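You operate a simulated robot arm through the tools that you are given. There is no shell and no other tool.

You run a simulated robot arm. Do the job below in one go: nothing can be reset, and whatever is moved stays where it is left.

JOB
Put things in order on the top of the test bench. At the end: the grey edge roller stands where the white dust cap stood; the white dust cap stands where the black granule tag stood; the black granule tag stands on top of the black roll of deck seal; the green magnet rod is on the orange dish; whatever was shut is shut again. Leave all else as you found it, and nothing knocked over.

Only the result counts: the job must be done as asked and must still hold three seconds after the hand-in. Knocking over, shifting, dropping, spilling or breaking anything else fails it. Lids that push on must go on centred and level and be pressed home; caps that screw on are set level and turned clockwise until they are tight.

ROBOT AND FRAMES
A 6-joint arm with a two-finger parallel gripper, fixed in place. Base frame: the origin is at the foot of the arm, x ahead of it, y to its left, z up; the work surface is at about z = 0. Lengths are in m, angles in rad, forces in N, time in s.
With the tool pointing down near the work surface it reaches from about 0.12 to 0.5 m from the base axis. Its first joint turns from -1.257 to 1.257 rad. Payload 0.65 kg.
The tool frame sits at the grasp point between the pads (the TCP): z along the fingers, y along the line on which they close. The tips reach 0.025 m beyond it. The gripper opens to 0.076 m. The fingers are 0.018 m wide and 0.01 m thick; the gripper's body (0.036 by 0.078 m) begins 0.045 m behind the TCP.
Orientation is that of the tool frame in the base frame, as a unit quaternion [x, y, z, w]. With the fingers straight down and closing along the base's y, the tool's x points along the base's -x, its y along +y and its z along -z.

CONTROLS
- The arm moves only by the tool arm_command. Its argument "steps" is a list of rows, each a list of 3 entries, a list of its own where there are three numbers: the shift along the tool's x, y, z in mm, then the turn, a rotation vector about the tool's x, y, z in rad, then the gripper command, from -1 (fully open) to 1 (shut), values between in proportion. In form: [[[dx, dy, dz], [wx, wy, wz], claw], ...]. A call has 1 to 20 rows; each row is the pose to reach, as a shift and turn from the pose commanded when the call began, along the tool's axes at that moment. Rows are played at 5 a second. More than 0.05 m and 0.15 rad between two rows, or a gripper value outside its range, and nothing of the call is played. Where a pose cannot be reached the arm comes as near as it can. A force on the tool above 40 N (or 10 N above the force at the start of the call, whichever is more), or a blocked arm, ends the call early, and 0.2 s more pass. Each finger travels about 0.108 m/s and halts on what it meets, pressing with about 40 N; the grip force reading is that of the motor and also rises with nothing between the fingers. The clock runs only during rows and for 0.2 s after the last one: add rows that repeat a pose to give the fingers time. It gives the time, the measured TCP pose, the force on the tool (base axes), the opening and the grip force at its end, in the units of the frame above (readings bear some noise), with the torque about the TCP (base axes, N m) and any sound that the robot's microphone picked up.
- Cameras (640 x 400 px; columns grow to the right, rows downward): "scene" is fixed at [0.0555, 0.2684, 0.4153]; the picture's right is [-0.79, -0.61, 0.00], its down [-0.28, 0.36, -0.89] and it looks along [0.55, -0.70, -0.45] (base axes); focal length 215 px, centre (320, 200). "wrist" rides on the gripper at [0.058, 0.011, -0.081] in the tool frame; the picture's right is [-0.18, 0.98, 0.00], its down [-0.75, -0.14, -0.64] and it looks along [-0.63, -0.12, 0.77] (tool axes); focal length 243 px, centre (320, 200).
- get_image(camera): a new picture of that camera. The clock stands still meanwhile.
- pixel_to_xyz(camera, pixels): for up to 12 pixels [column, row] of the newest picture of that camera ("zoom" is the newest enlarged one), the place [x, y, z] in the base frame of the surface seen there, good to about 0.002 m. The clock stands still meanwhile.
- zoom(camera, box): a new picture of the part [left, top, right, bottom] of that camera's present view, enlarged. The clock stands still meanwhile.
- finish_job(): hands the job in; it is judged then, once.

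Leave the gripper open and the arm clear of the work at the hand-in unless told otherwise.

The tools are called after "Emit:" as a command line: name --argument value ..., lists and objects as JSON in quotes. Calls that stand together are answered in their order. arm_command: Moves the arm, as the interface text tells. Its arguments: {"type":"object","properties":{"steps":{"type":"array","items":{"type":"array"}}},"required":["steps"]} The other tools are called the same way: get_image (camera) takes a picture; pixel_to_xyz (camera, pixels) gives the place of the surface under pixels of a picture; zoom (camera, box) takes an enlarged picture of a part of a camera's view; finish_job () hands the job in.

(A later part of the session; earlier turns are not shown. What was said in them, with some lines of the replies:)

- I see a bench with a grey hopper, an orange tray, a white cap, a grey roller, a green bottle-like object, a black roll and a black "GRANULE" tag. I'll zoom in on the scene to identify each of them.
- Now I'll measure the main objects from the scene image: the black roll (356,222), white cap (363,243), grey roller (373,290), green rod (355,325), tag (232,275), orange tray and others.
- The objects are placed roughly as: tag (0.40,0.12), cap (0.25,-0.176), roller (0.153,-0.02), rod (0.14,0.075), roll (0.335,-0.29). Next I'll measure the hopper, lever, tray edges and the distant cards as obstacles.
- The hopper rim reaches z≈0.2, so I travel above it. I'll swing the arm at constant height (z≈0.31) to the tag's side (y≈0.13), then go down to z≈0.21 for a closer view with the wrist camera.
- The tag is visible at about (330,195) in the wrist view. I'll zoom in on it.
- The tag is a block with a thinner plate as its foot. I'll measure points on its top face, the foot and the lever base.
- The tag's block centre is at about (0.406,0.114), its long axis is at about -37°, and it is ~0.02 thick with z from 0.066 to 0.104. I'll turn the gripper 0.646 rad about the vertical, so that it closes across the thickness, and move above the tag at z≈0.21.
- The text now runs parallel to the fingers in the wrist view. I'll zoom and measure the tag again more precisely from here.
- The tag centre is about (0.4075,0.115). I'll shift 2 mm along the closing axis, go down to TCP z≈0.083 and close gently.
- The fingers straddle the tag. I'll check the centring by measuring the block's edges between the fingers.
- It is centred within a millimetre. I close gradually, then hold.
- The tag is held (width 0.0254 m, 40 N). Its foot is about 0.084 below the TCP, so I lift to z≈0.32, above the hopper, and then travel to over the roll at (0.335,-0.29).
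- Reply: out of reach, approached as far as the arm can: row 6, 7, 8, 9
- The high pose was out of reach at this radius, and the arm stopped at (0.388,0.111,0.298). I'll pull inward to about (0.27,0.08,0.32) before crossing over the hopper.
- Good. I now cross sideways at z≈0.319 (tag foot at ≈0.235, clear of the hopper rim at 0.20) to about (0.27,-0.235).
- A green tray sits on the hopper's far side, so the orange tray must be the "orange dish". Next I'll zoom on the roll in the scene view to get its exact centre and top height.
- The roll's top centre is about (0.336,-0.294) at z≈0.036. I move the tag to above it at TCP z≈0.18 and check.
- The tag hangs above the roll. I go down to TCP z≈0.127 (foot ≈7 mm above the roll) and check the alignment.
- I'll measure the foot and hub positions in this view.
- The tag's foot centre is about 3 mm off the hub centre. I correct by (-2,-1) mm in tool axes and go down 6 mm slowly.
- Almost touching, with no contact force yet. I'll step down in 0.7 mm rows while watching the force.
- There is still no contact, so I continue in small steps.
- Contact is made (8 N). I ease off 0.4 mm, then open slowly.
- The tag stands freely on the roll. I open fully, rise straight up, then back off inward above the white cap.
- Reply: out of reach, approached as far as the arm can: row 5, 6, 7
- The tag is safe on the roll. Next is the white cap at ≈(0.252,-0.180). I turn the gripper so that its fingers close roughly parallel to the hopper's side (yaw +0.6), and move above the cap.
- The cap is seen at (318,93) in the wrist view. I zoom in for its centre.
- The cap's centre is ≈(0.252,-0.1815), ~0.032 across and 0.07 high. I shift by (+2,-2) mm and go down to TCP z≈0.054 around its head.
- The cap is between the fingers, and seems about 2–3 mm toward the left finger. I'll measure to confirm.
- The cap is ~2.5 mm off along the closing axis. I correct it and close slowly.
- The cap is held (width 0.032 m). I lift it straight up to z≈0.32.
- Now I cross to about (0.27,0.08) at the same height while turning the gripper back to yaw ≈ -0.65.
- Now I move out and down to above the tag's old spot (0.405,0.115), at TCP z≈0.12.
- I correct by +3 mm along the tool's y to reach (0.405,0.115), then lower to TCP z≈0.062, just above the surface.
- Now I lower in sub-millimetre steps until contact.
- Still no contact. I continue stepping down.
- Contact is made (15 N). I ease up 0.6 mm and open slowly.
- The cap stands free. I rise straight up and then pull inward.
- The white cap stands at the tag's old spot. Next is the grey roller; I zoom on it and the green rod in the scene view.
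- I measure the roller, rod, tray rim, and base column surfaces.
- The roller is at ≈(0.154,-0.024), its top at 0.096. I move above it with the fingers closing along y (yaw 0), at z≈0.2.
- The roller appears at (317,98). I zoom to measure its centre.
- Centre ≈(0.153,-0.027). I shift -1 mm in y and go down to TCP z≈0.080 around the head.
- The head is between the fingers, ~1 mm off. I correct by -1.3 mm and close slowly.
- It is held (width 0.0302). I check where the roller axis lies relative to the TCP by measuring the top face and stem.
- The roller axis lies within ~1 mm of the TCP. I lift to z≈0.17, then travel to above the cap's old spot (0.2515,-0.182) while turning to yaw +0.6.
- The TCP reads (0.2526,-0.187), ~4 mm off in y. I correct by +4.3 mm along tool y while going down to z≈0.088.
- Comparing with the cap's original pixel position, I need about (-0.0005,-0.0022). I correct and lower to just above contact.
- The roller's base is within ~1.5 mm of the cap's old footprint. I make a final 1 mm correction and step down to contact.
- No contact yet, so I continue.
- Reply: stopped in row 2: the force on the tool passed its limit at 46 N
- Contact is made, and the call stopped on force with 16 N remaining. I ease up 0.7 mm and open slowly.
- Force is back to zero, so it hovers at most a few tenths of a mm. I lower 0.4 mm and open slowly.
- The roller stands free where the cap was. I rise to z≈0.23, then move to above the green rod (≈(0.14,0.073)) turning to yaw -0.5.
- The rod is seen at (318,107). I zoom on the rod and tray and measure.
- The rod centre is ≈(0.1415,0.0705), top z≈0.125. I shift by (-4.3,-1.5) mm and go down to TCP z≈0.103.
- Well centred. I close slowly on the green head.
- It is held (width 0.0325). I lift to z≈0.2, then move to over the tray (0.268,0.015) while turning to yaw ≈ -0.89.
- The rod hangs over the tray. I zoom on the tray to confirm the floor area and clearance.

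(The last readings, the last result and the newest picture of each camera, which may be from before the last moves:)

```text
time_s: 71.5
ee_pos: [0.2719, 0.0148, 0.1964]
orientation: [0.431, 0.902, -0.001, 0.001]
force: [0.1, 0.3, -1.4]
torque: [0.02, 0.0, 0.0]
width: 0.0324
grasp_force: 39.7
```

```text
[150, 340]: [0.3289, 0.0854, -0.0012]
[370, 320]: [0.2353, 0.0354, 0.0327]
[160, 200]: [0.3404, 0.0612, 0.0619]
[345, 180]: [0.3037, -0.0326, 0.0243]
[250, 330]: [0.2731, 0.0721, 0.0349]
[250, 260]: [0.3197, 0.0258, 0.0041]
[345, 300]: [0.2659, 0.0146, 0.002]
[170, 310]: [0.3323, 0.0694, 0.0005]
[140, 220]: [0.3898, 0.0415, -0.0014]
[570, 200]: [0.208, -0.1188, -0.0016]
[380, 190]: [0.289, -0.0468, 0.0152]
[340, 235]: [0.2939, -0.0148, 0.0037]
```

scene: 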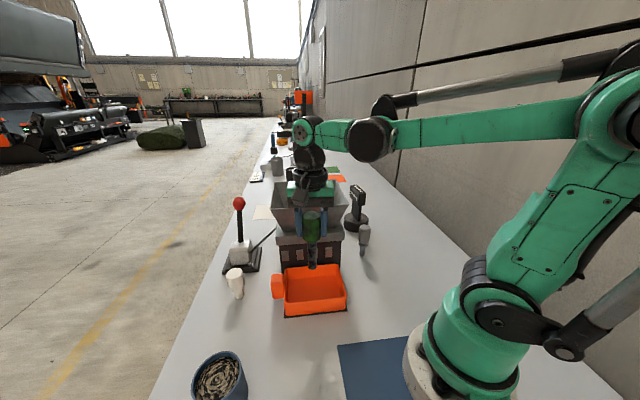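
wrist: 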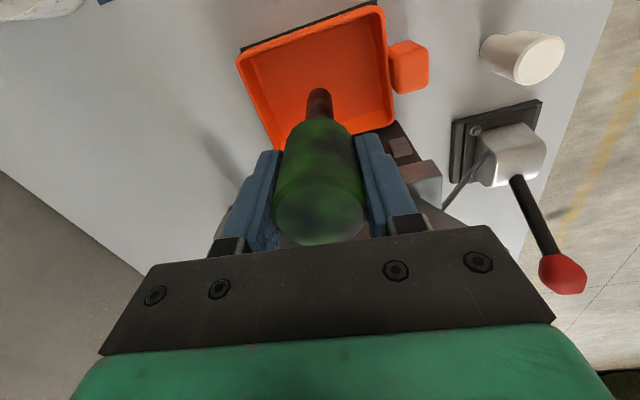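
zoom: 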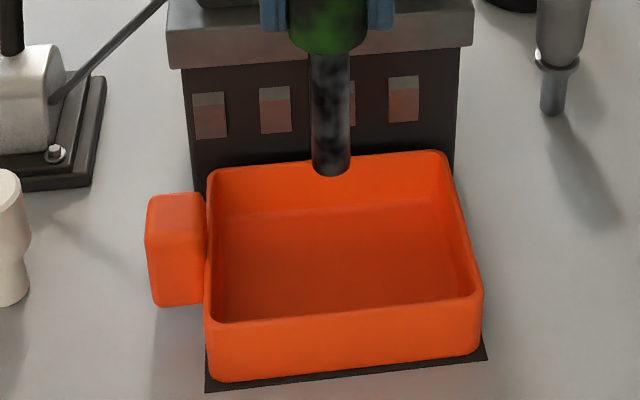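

The current spot (0.272,0.015) is near the tray's centre. I lower to TCP z≈0.114.

Emit:
arm_command --steps '[[[0, 0, 15], [0, 0, 0], 1], [[0, 0, 35], [0, 0, 0], 1], [[0, 0, 55], [0, 0, 0], 1], [[0, 0, 72], [0, 0, 0], 1], [[0, 0, 82], [0, 0, 0], 1], [[0, 0, 82], [0, 0, 0], 1]]'

Emit:
zoom --camera "scene" --box '[255, 210, 365, 320]'

Emit:
get_image --camera "wrist"

```text
time_s: 72.5
ee_pos: [0.2693, 0.0159, 0.1321]
orientation: [0.429, 0.903, -0.001, 0.002]
force: [-1.6, 0.3, 28.4]
torque: [0.05, 0.08, -0.01]
width: 0.0322
grasp_force: 39.9
stopped in row 4: the force on the tool passed its limit at 94 N (the readings are from after the stop); the commanded pose is now the measured one
```

```text
3.64 times, centred on (310, 265) of scene
```

zoom: 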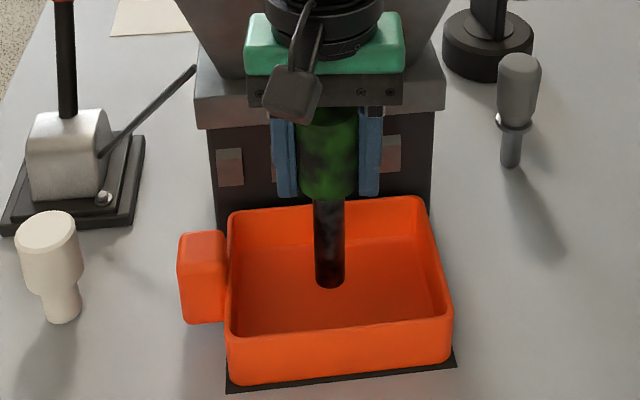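

```text
taken
```

wrist: 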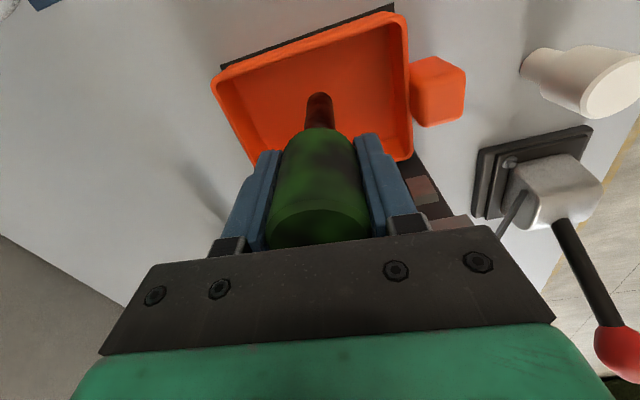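

The arm was stopped at z≈0.132 by a force on the tool through the rod, sooner than I expected. Before moving anything, I check where the rod's bottom and the tray are now.

Emit:
zoom --camera "scene" --box '[285, 250, 345, 310]'

Emit:
pixel_to_xyz --camera "zoom" --pixels '[[350, 235], [350, 225], [350, 245], [350, 200], [335, 238], [370, 238], [300, 240], [420, 240], [350, 300], [350, 260], [250, 300], [450, 200]]'

Emit:
arm_command --steps '[[[0, 0, 0], [0, 0, 0], 1]]'

```text
6.67 times, centred on (315, 280) of scene
```

zoom: 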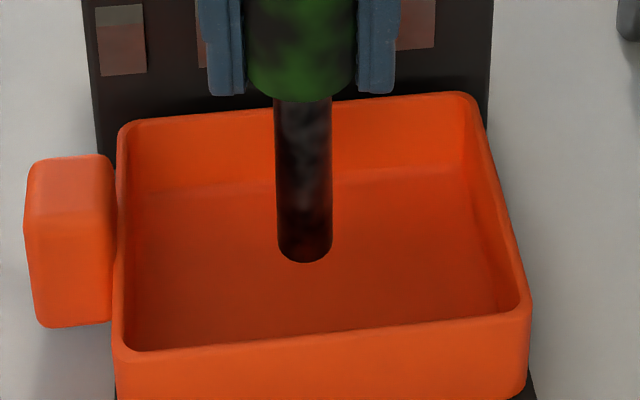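

```text
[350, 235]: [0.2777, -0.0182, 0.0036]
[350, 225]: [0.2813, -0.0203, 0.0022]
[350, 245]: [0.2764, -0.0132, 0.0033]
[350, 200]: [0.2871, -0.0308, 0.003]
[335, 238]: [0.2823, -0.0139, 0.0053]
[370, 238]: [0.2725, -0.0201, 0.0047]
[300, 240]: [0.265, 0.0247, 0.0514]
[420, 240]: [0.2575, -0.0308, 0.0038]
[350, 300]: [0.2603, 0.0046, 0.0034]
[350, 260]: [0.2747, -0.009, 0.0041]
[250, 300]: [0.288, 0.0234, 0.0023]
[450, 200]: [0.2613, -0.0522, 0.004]
```

```text
time_s: 72.9
ee_pos: [0.2702, 0.0157, 0.132]
orientation: [0.43, 0.903, -0.001, 0.0]
force: [-0.2, 0.9, 38.3]
torque: [-0.03, 0.08, 0.0]
width: 0.0325
grasp_force: 40.0
```

Emit:
pixel_to_xyz --camera "zoom" --pixels '[[305, 255], [305, 245], [305, 200], [305, 150], [305, 110], [305, 80], [305, 275], [305, 60], [305, 30], [290, 255], [320, 255], [305, 262]]'

Emit:
get_image --camera "scene"

Emit:
zoom --camera "scene" --box '[255, 150, 365, 270]'

```text
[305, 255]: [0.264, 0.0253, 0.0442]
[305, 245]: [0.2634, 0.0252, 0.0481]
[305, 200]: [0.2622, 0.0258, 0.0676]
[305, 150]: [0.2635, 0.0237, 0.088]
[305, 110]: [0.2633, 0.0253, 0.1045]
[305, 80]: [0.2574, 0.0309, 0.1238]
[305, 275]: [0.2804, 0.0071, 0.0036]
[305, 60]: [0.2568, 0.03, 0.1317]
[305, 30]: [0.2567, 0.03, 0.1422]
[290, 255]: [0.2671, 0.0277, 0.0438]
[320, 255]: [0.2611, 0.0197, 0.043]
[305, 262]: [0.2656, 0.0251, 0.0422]
```

```text
taken
```

scene: 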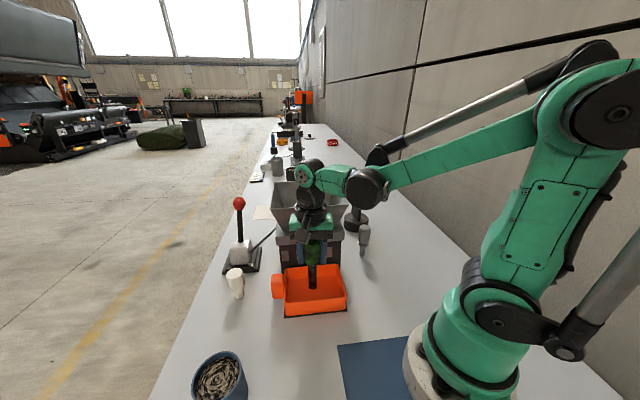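

```text
3.33 times, centred on (310, 210) of scene
```

zoom: 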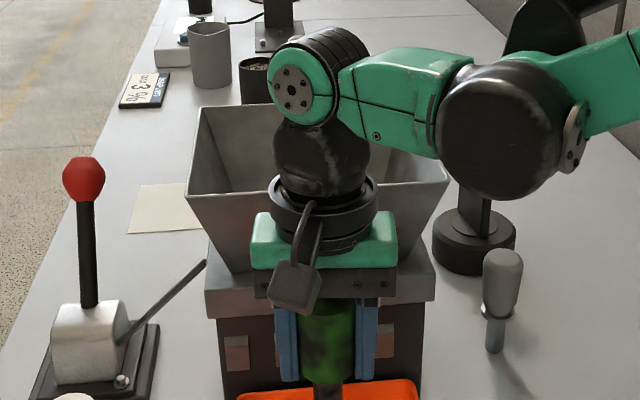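

The rod's bottom is now at z≈0.042, about the rim height, while the tray floor reads 0.004, and the rod has slid up some 14 mm in the grip. Something that I cannot see well stopped it at rim height. I look closely at the tray for a clear cover.

Emit:
zoom --camera "wrist" --box '[200, 0, 420, 140]'

Emit:
zoom --camera "scene" --box '[295, 260, 335, 300]'

Emit:
zoom --camera "scene" --box '[270, 260, 310, 300]'

```text
2.86 times, centred on (310, 70) of wrist
```

zoom: 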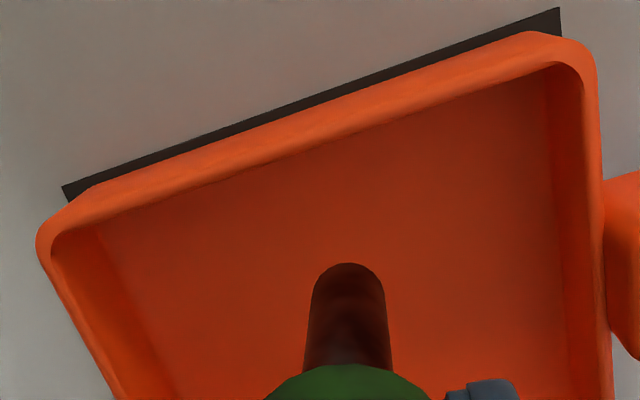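

```text
10.00 times, centred on (315, 280) of scene
```

zoom: 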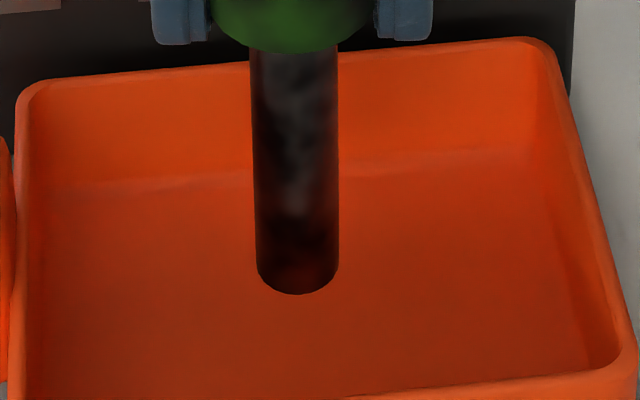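

```text
10.00 times, centred on (290, 280) of scene
```

zoom: 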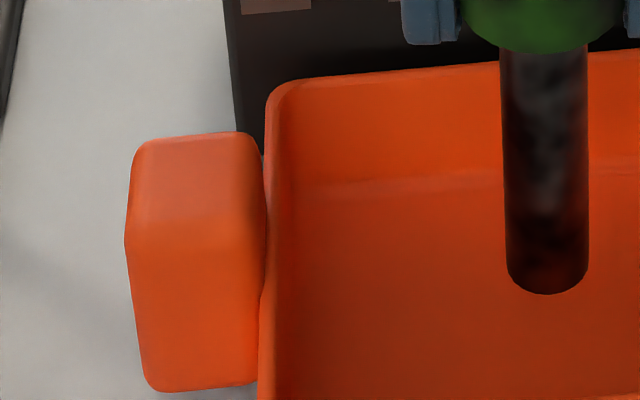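

There is no visible cover and the tray has not moved, so the dish's top seems to bear things at rim height (z≈0.04). The contact was vertical with almost no torque, so it is flat. I ease up in small steps to relieve the force.

Emit:
arm_command --steps '[[[0, 0, -0.4], [0, 0, 0], 1], [[0, 0, -0.8], [0, 0, 0], 1], [[0, 0, -0.8], [0, 0, 0], 1]]'

```text
time_s: 73.7
ee_pos: [0.2717, 0.0174, 0.1319]
orientation: [0.429, 0.903, 0.0, 0.001]
force: [0.7, 4.7, 12.7]
torque: [0.49, -0.03, 0.0]
width: 0.0323
grasp_force: 39.6
```

Emit:
arm_command --steps '[[[0, 0, -0.3], [0, 0, 0], 1], [[0, 0, -0.3], [0, 0, 0], 1]]'

Emit:
zoom --camera "scene" --box '[285, 230, 345, 290]'

```text
time_s: 74.3
ee_pos: [0.2703, 0.0173, 0.1332]
orientation: [0.43, 0.903, -0.002, 0.001]
force: [-0.3, -0.2, -1.7]
torque: [0.0, 0.01, 0.03]
width: 0.0326
grasp_force: 39.5
```

```text
6.67 times, centred on (315, 260) of scene
```

zoom: 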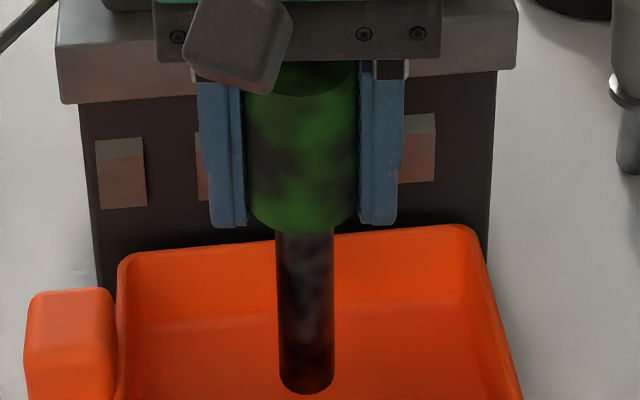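

The rod is free of load and hovers just above the contact height. To learn whether this bearing surface is level, I probe gently at another spot of the dish: lift 4 mm, shift toward the front-right, then lower in small rows.

Emit:
arm_command --steps '[[[0, 0, -4], [0, 0, 0], 1], [[10, -12, -4], [0, 0, 0], 1], [[10, -12, -4], [0, 0, 0], 1], [[10, -12, -2], [0, 0, 0], 1], [[10, -12, -1], [0, 0, 0], 1], [[10, -12, 0], [0, 0, 0], 1], [[10, -12, 0], [0, 0, 0], 1]]'

Emit:
arm_command --steps '[[[0, 0, 0.5], [0, 0, 0], 1], [[0, 0, 1], [0, 0, 0], 1], [[0, 0, 1], [0, 0, 0], 1]]'

```text
time_s: 75.9
ee_pos: [0.2547, 0.0163, 0.1324]
orientation: [0.43, 0.903, -0.001, -0.001]
force: [1.0, -0.2, -0.9]
torque: [0.0, 0.02, -0.02]
width: 0.0325
grasp_force: 40.0
```

```text
time_s: 76.7
ee_pos: [0.255, 0.0162, 0.1335]
orientation: [0.43, 0.903, -0.001, -0.001]
force: [-2.1, 0.3, 19.0]
torque: [0.03, 0.21, -0.02]
width: 0.0326
grasp_force: 40.1
```

The same bearing height is found here, so the surface is level. I go back to the middle of the dish and lower to light contact.

Emit:
arm_command --steps '[[[0, 0, -1], [0, 0, 0], 1], [[0, 0, -4], [0, 0, 0], 1], [[-10, 10, -4], [0, 0, 0], 1], [[-10, 10, -4], [0, 0, 0], 1], [[-10, 10, -2.5], [0, 0, 0], 1], [[-10, 10, -1.5], [0, 0, 0], 1], [[-10, 10, -1], [0, 0, 0], 1], [[-10, 10, -1], [0, 0, 0], 1]]'

Emit:
arm_command --steps '[[[0, 0, 0.4], [0, 0, 0], 1], [[0, 0, 0.4], [0, 0, 0], 1]]'

```text
time_s: 78.5
ee_pos: [0.2703, 0.0143, 0.1334]
orientation: [0.43, 0.903, -0.001, 0.0]
force: [-0.5, -0.7, -1.3]
torque: [-0.01, -0.04, -0.03]
width: 0.0325
grasp_force: 39.8
```

```text
time_s: 79.1
ee_pos: [0.2696, 0.0164, 0.1328]
orientation: [0.43, 0.903, -0.002, 0.0]
force: [0.1, -2.3, 24.5]
torque: [-0.2, 0.01, -0.01]
width: 0.0324
grasp_force: 39.5
```

Contact is made. I ease off 0.4 mm and open just slightly, to check that the rod stays upright while the fingers are still close.

Emit:
arm_command --steps '[[[0, 0, -0.3], [0, 0, 0], 1], [[0, 0, -0.3], [0, 0, 0], 1], [[0, 0, -0.3], [0, 0, 0], 0.5], [[0, 0, -0.3], [0, 0, 0], 0.16], [[0, 0, -0.3], [0, 0, 0], 0.12], [[0, 0, -0.3], [0, 0, 0], 0.07], [[0, 0, -0.3], [0, 0, 0], 0.0], [[0, 0, -0.3], [0, 0, 0], 0.0], [[0, 0, -0.3], [0, 0, 0], 0.0]]'

Emit:
get_image --camera "wrist"

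Emit:
zoom --camera "scene" --box '[270, 220, 350, 300]'

```text
time_s: 81.1
ee_pos: [0.2693, 0.0152, 0.1319]
orientation: [0.43, 0.903, -0.001, 0.0]
force: [-0.6, 0.2, -0.6]
torque: [0.02, 0.02, -0.01]
width: 0.038
grasp_force: 0.1
```

```text
taken
```

wrist: 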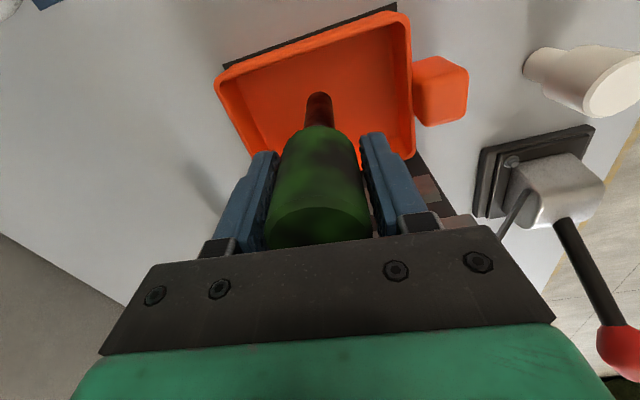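

```text
5.00 times, centred on (310, 260) of scene
```

zoom: 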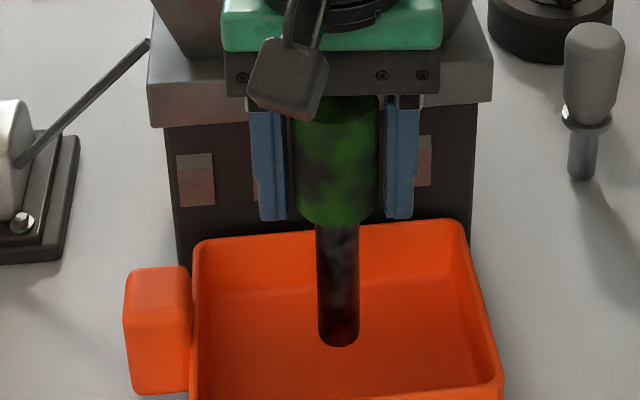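

The rod stands by itself, upright. I open further, then rise straight up.

Emit:
arm_command --steps '[[[0, 0, 0], [0, 0, 0], -0.2], [[0, 0, 0], [0, 0, 0], -0.5], [[0, 0, 0], [0, 0, 0], -0.8], [[0, 0, 0], [0, 0, 0], -0.8], [[0, 0, -10], [0, 0, 0], -0.8], [[0, 0, -35], [0, 0, 0], -0.8], [[0, 0, -70], [0, 0, 0], -0.9], [[0, 0, -105], [0, 0, 0], -1], [[0, 0, -140], [0, 0, 0], -1], [[0, 0, -170], [0, 0, 0], -1], [[0, 0, -170], [0, 0, 0], -1]]'

Emit:
get_image --camera "wrist"

Emit:
get_image --camera "scene"

```text
time_s: 83.5
ee_pos: [0.2661, 0.0171, 0.2989]
orientation: [0.43, 0.903, -0.001, 0.0]
force: [-0.3, -0.2, 0.2]
torque: [0.03, 0.0, 0.0]
width: 0.076
grasp_force: 0.1
```

```text
taken
```

wrist: 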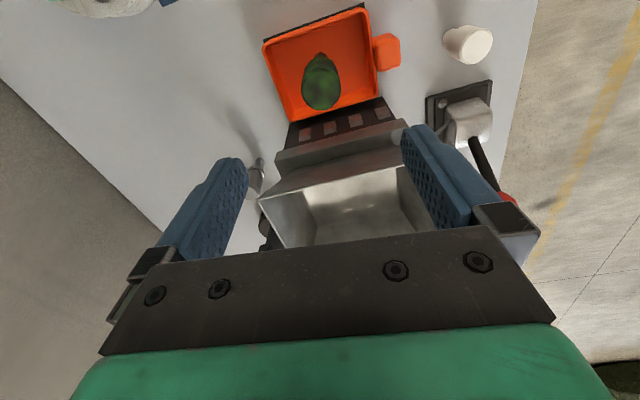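

```text
taken
```

scene: 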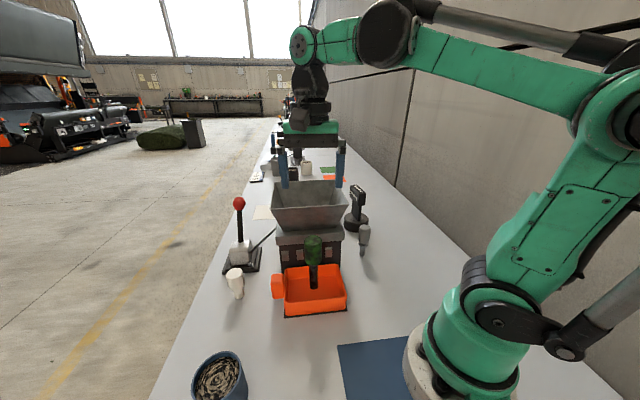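

All four items are placed. I verify positions by zooming on the cap, roller, tag and rod.

Emit:
zoom --camera "scene" --box '[336, 180, 396, 262]'

Emit:
pixel_to_xyz --camera "scene" --pixels '[[364, 229], [363, 253], [235, 272], [238, 297], [358, 187], [356, 218], [315, 242], [315, 285]]'

Emit:
zoom --camera "scene" --box '[210, 190, 290, 310]'

```text
4.88 times, centred on (366, 221) of scene
```

zoom: 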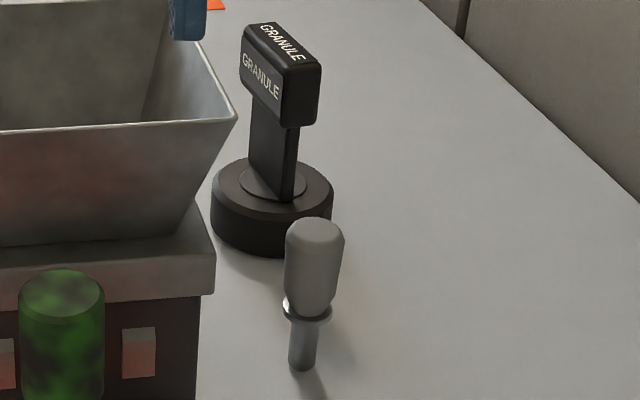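

```text
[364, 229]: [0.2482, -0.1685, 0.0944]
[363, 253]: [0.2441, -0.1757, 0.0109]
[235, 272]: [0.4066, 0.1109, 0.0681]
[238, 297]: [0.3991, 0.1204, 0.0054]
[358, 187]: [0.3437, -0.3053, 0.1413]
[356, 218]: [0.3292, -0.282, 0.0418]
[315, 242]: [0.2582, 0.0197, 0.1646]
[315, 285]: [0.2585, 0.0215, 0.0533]
```

```text
3.33 times, centred on (250, 250) of scene
```

zoom: 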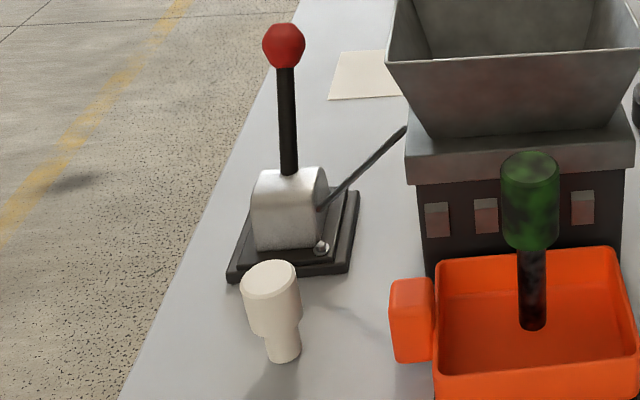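

Everything checks: the cap is at ≈(0.405,0.113), the roller at ≈(0.249,-0.182), the tag upright on the roll, and the rod upright on the dish. I wait briefly with the open gripper held high, then check that nothing moves.

Emit:
arm_command --steps '[[[0, 0, 0], [0, 0, 0], -1], [[0, 0, 0], [0, 0, 0], -1], [[0, 0, 0], [0, 0, 0], -1], [[0, 0, 0], [0, 0, 0], -1], [[0, 0, 0], [0, 0, 0], -1], [[0, 0, 0], [0, 0, 0], -1], [[0, 0, 0], [0, 0, 0], -1], [[0, 0, 0], [0, 0, 0], -1], [[0, 0, 0], [0, 0, 0], -1], [[0, 0, 0], [0, 0, 0], -1], [[0, 0, 0], [0, 0, 0], -1], [[0, 0, 0], [0, 0, 0], -1], [[0, 0, 0], [0, 0, 0], -1], [[0, 0, 0], [0, 0, 0], -1], [[0, 0, 0], [0, 0, 0], -1]]'

Emit:
get_image --camera "scene"

Emit:
pixel_to_xyz --camera "scene" --pixels '[[315, 242], [315, 285], [364, 229], [358, 187], [235, 272]]'

```text
time_s: 86.7
ee_pos: [0.2673, 0.017, 0.298]
orientation: [0.43, 0.903, -0.001, 0.0]
force: [-0.1, -0.7, -0.2]
torque: [-0.01, -0.01, 0.0]
width: 0.0757
grasp_force: 0.0
```

```text
taken
```

scene: 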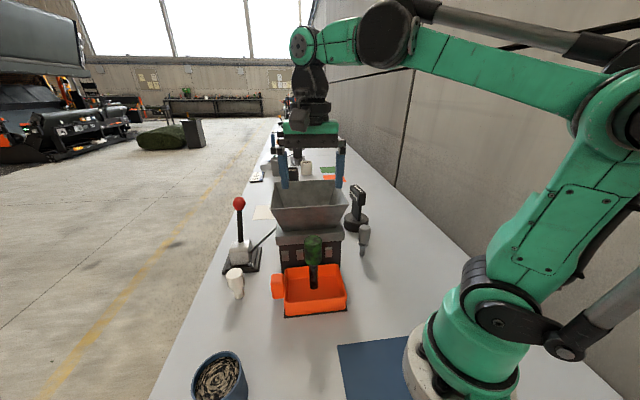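

```text
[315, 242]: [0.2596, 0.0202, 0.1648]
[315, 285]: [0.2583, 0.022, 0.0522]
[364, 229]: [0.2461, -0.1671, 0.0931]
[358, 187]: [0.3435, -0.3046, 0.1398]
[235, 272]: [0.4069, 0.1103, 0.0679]
```

Nothing has moved in three seconds. The gripper is open and clear of the work, so I hand the job in.

Emit:
finish_job

```text
The job is handed in.
```

I handed the job in with all four items placed and nothing knocked over. The one oddity is the magnet rod, which bears at rim height above the dish instead of on its floor. Everything stayed put for three seconds before the hand-in.

| Item | Where it is now | How close |
|---|---|---|
| Black granule tag | Upright on top of the black roll of deck seal | About the middle of the roll |
| White dust cap | Where the tag stood, at about (0.405, 0.113) | Within about 2–3 mm |
| Grey edge roller | Where the cap stood, at about (0.249, -0.182) | Within about 3 mm |
| Green magnet rod | Upright on the orange dish, near its middle | See below |

- **Rod on the dish:** I took the orange tray in front of the hopper to be the dish. The rod met something solid about 0.04 m up, level with the rim, although the tray floor reads 0.004 m. I could see no cover, and it bore at the same height at a second spot, so I stood the rod there.
- **Force on the tray:** The first contact peaked at 94 N and pushed the rod about 14 mm up in the grip. The tray did not move.
- **Shut things:** I found nothing that had to be opened, so there was nothing to shut again.

The gripper was left open and above the hopper.
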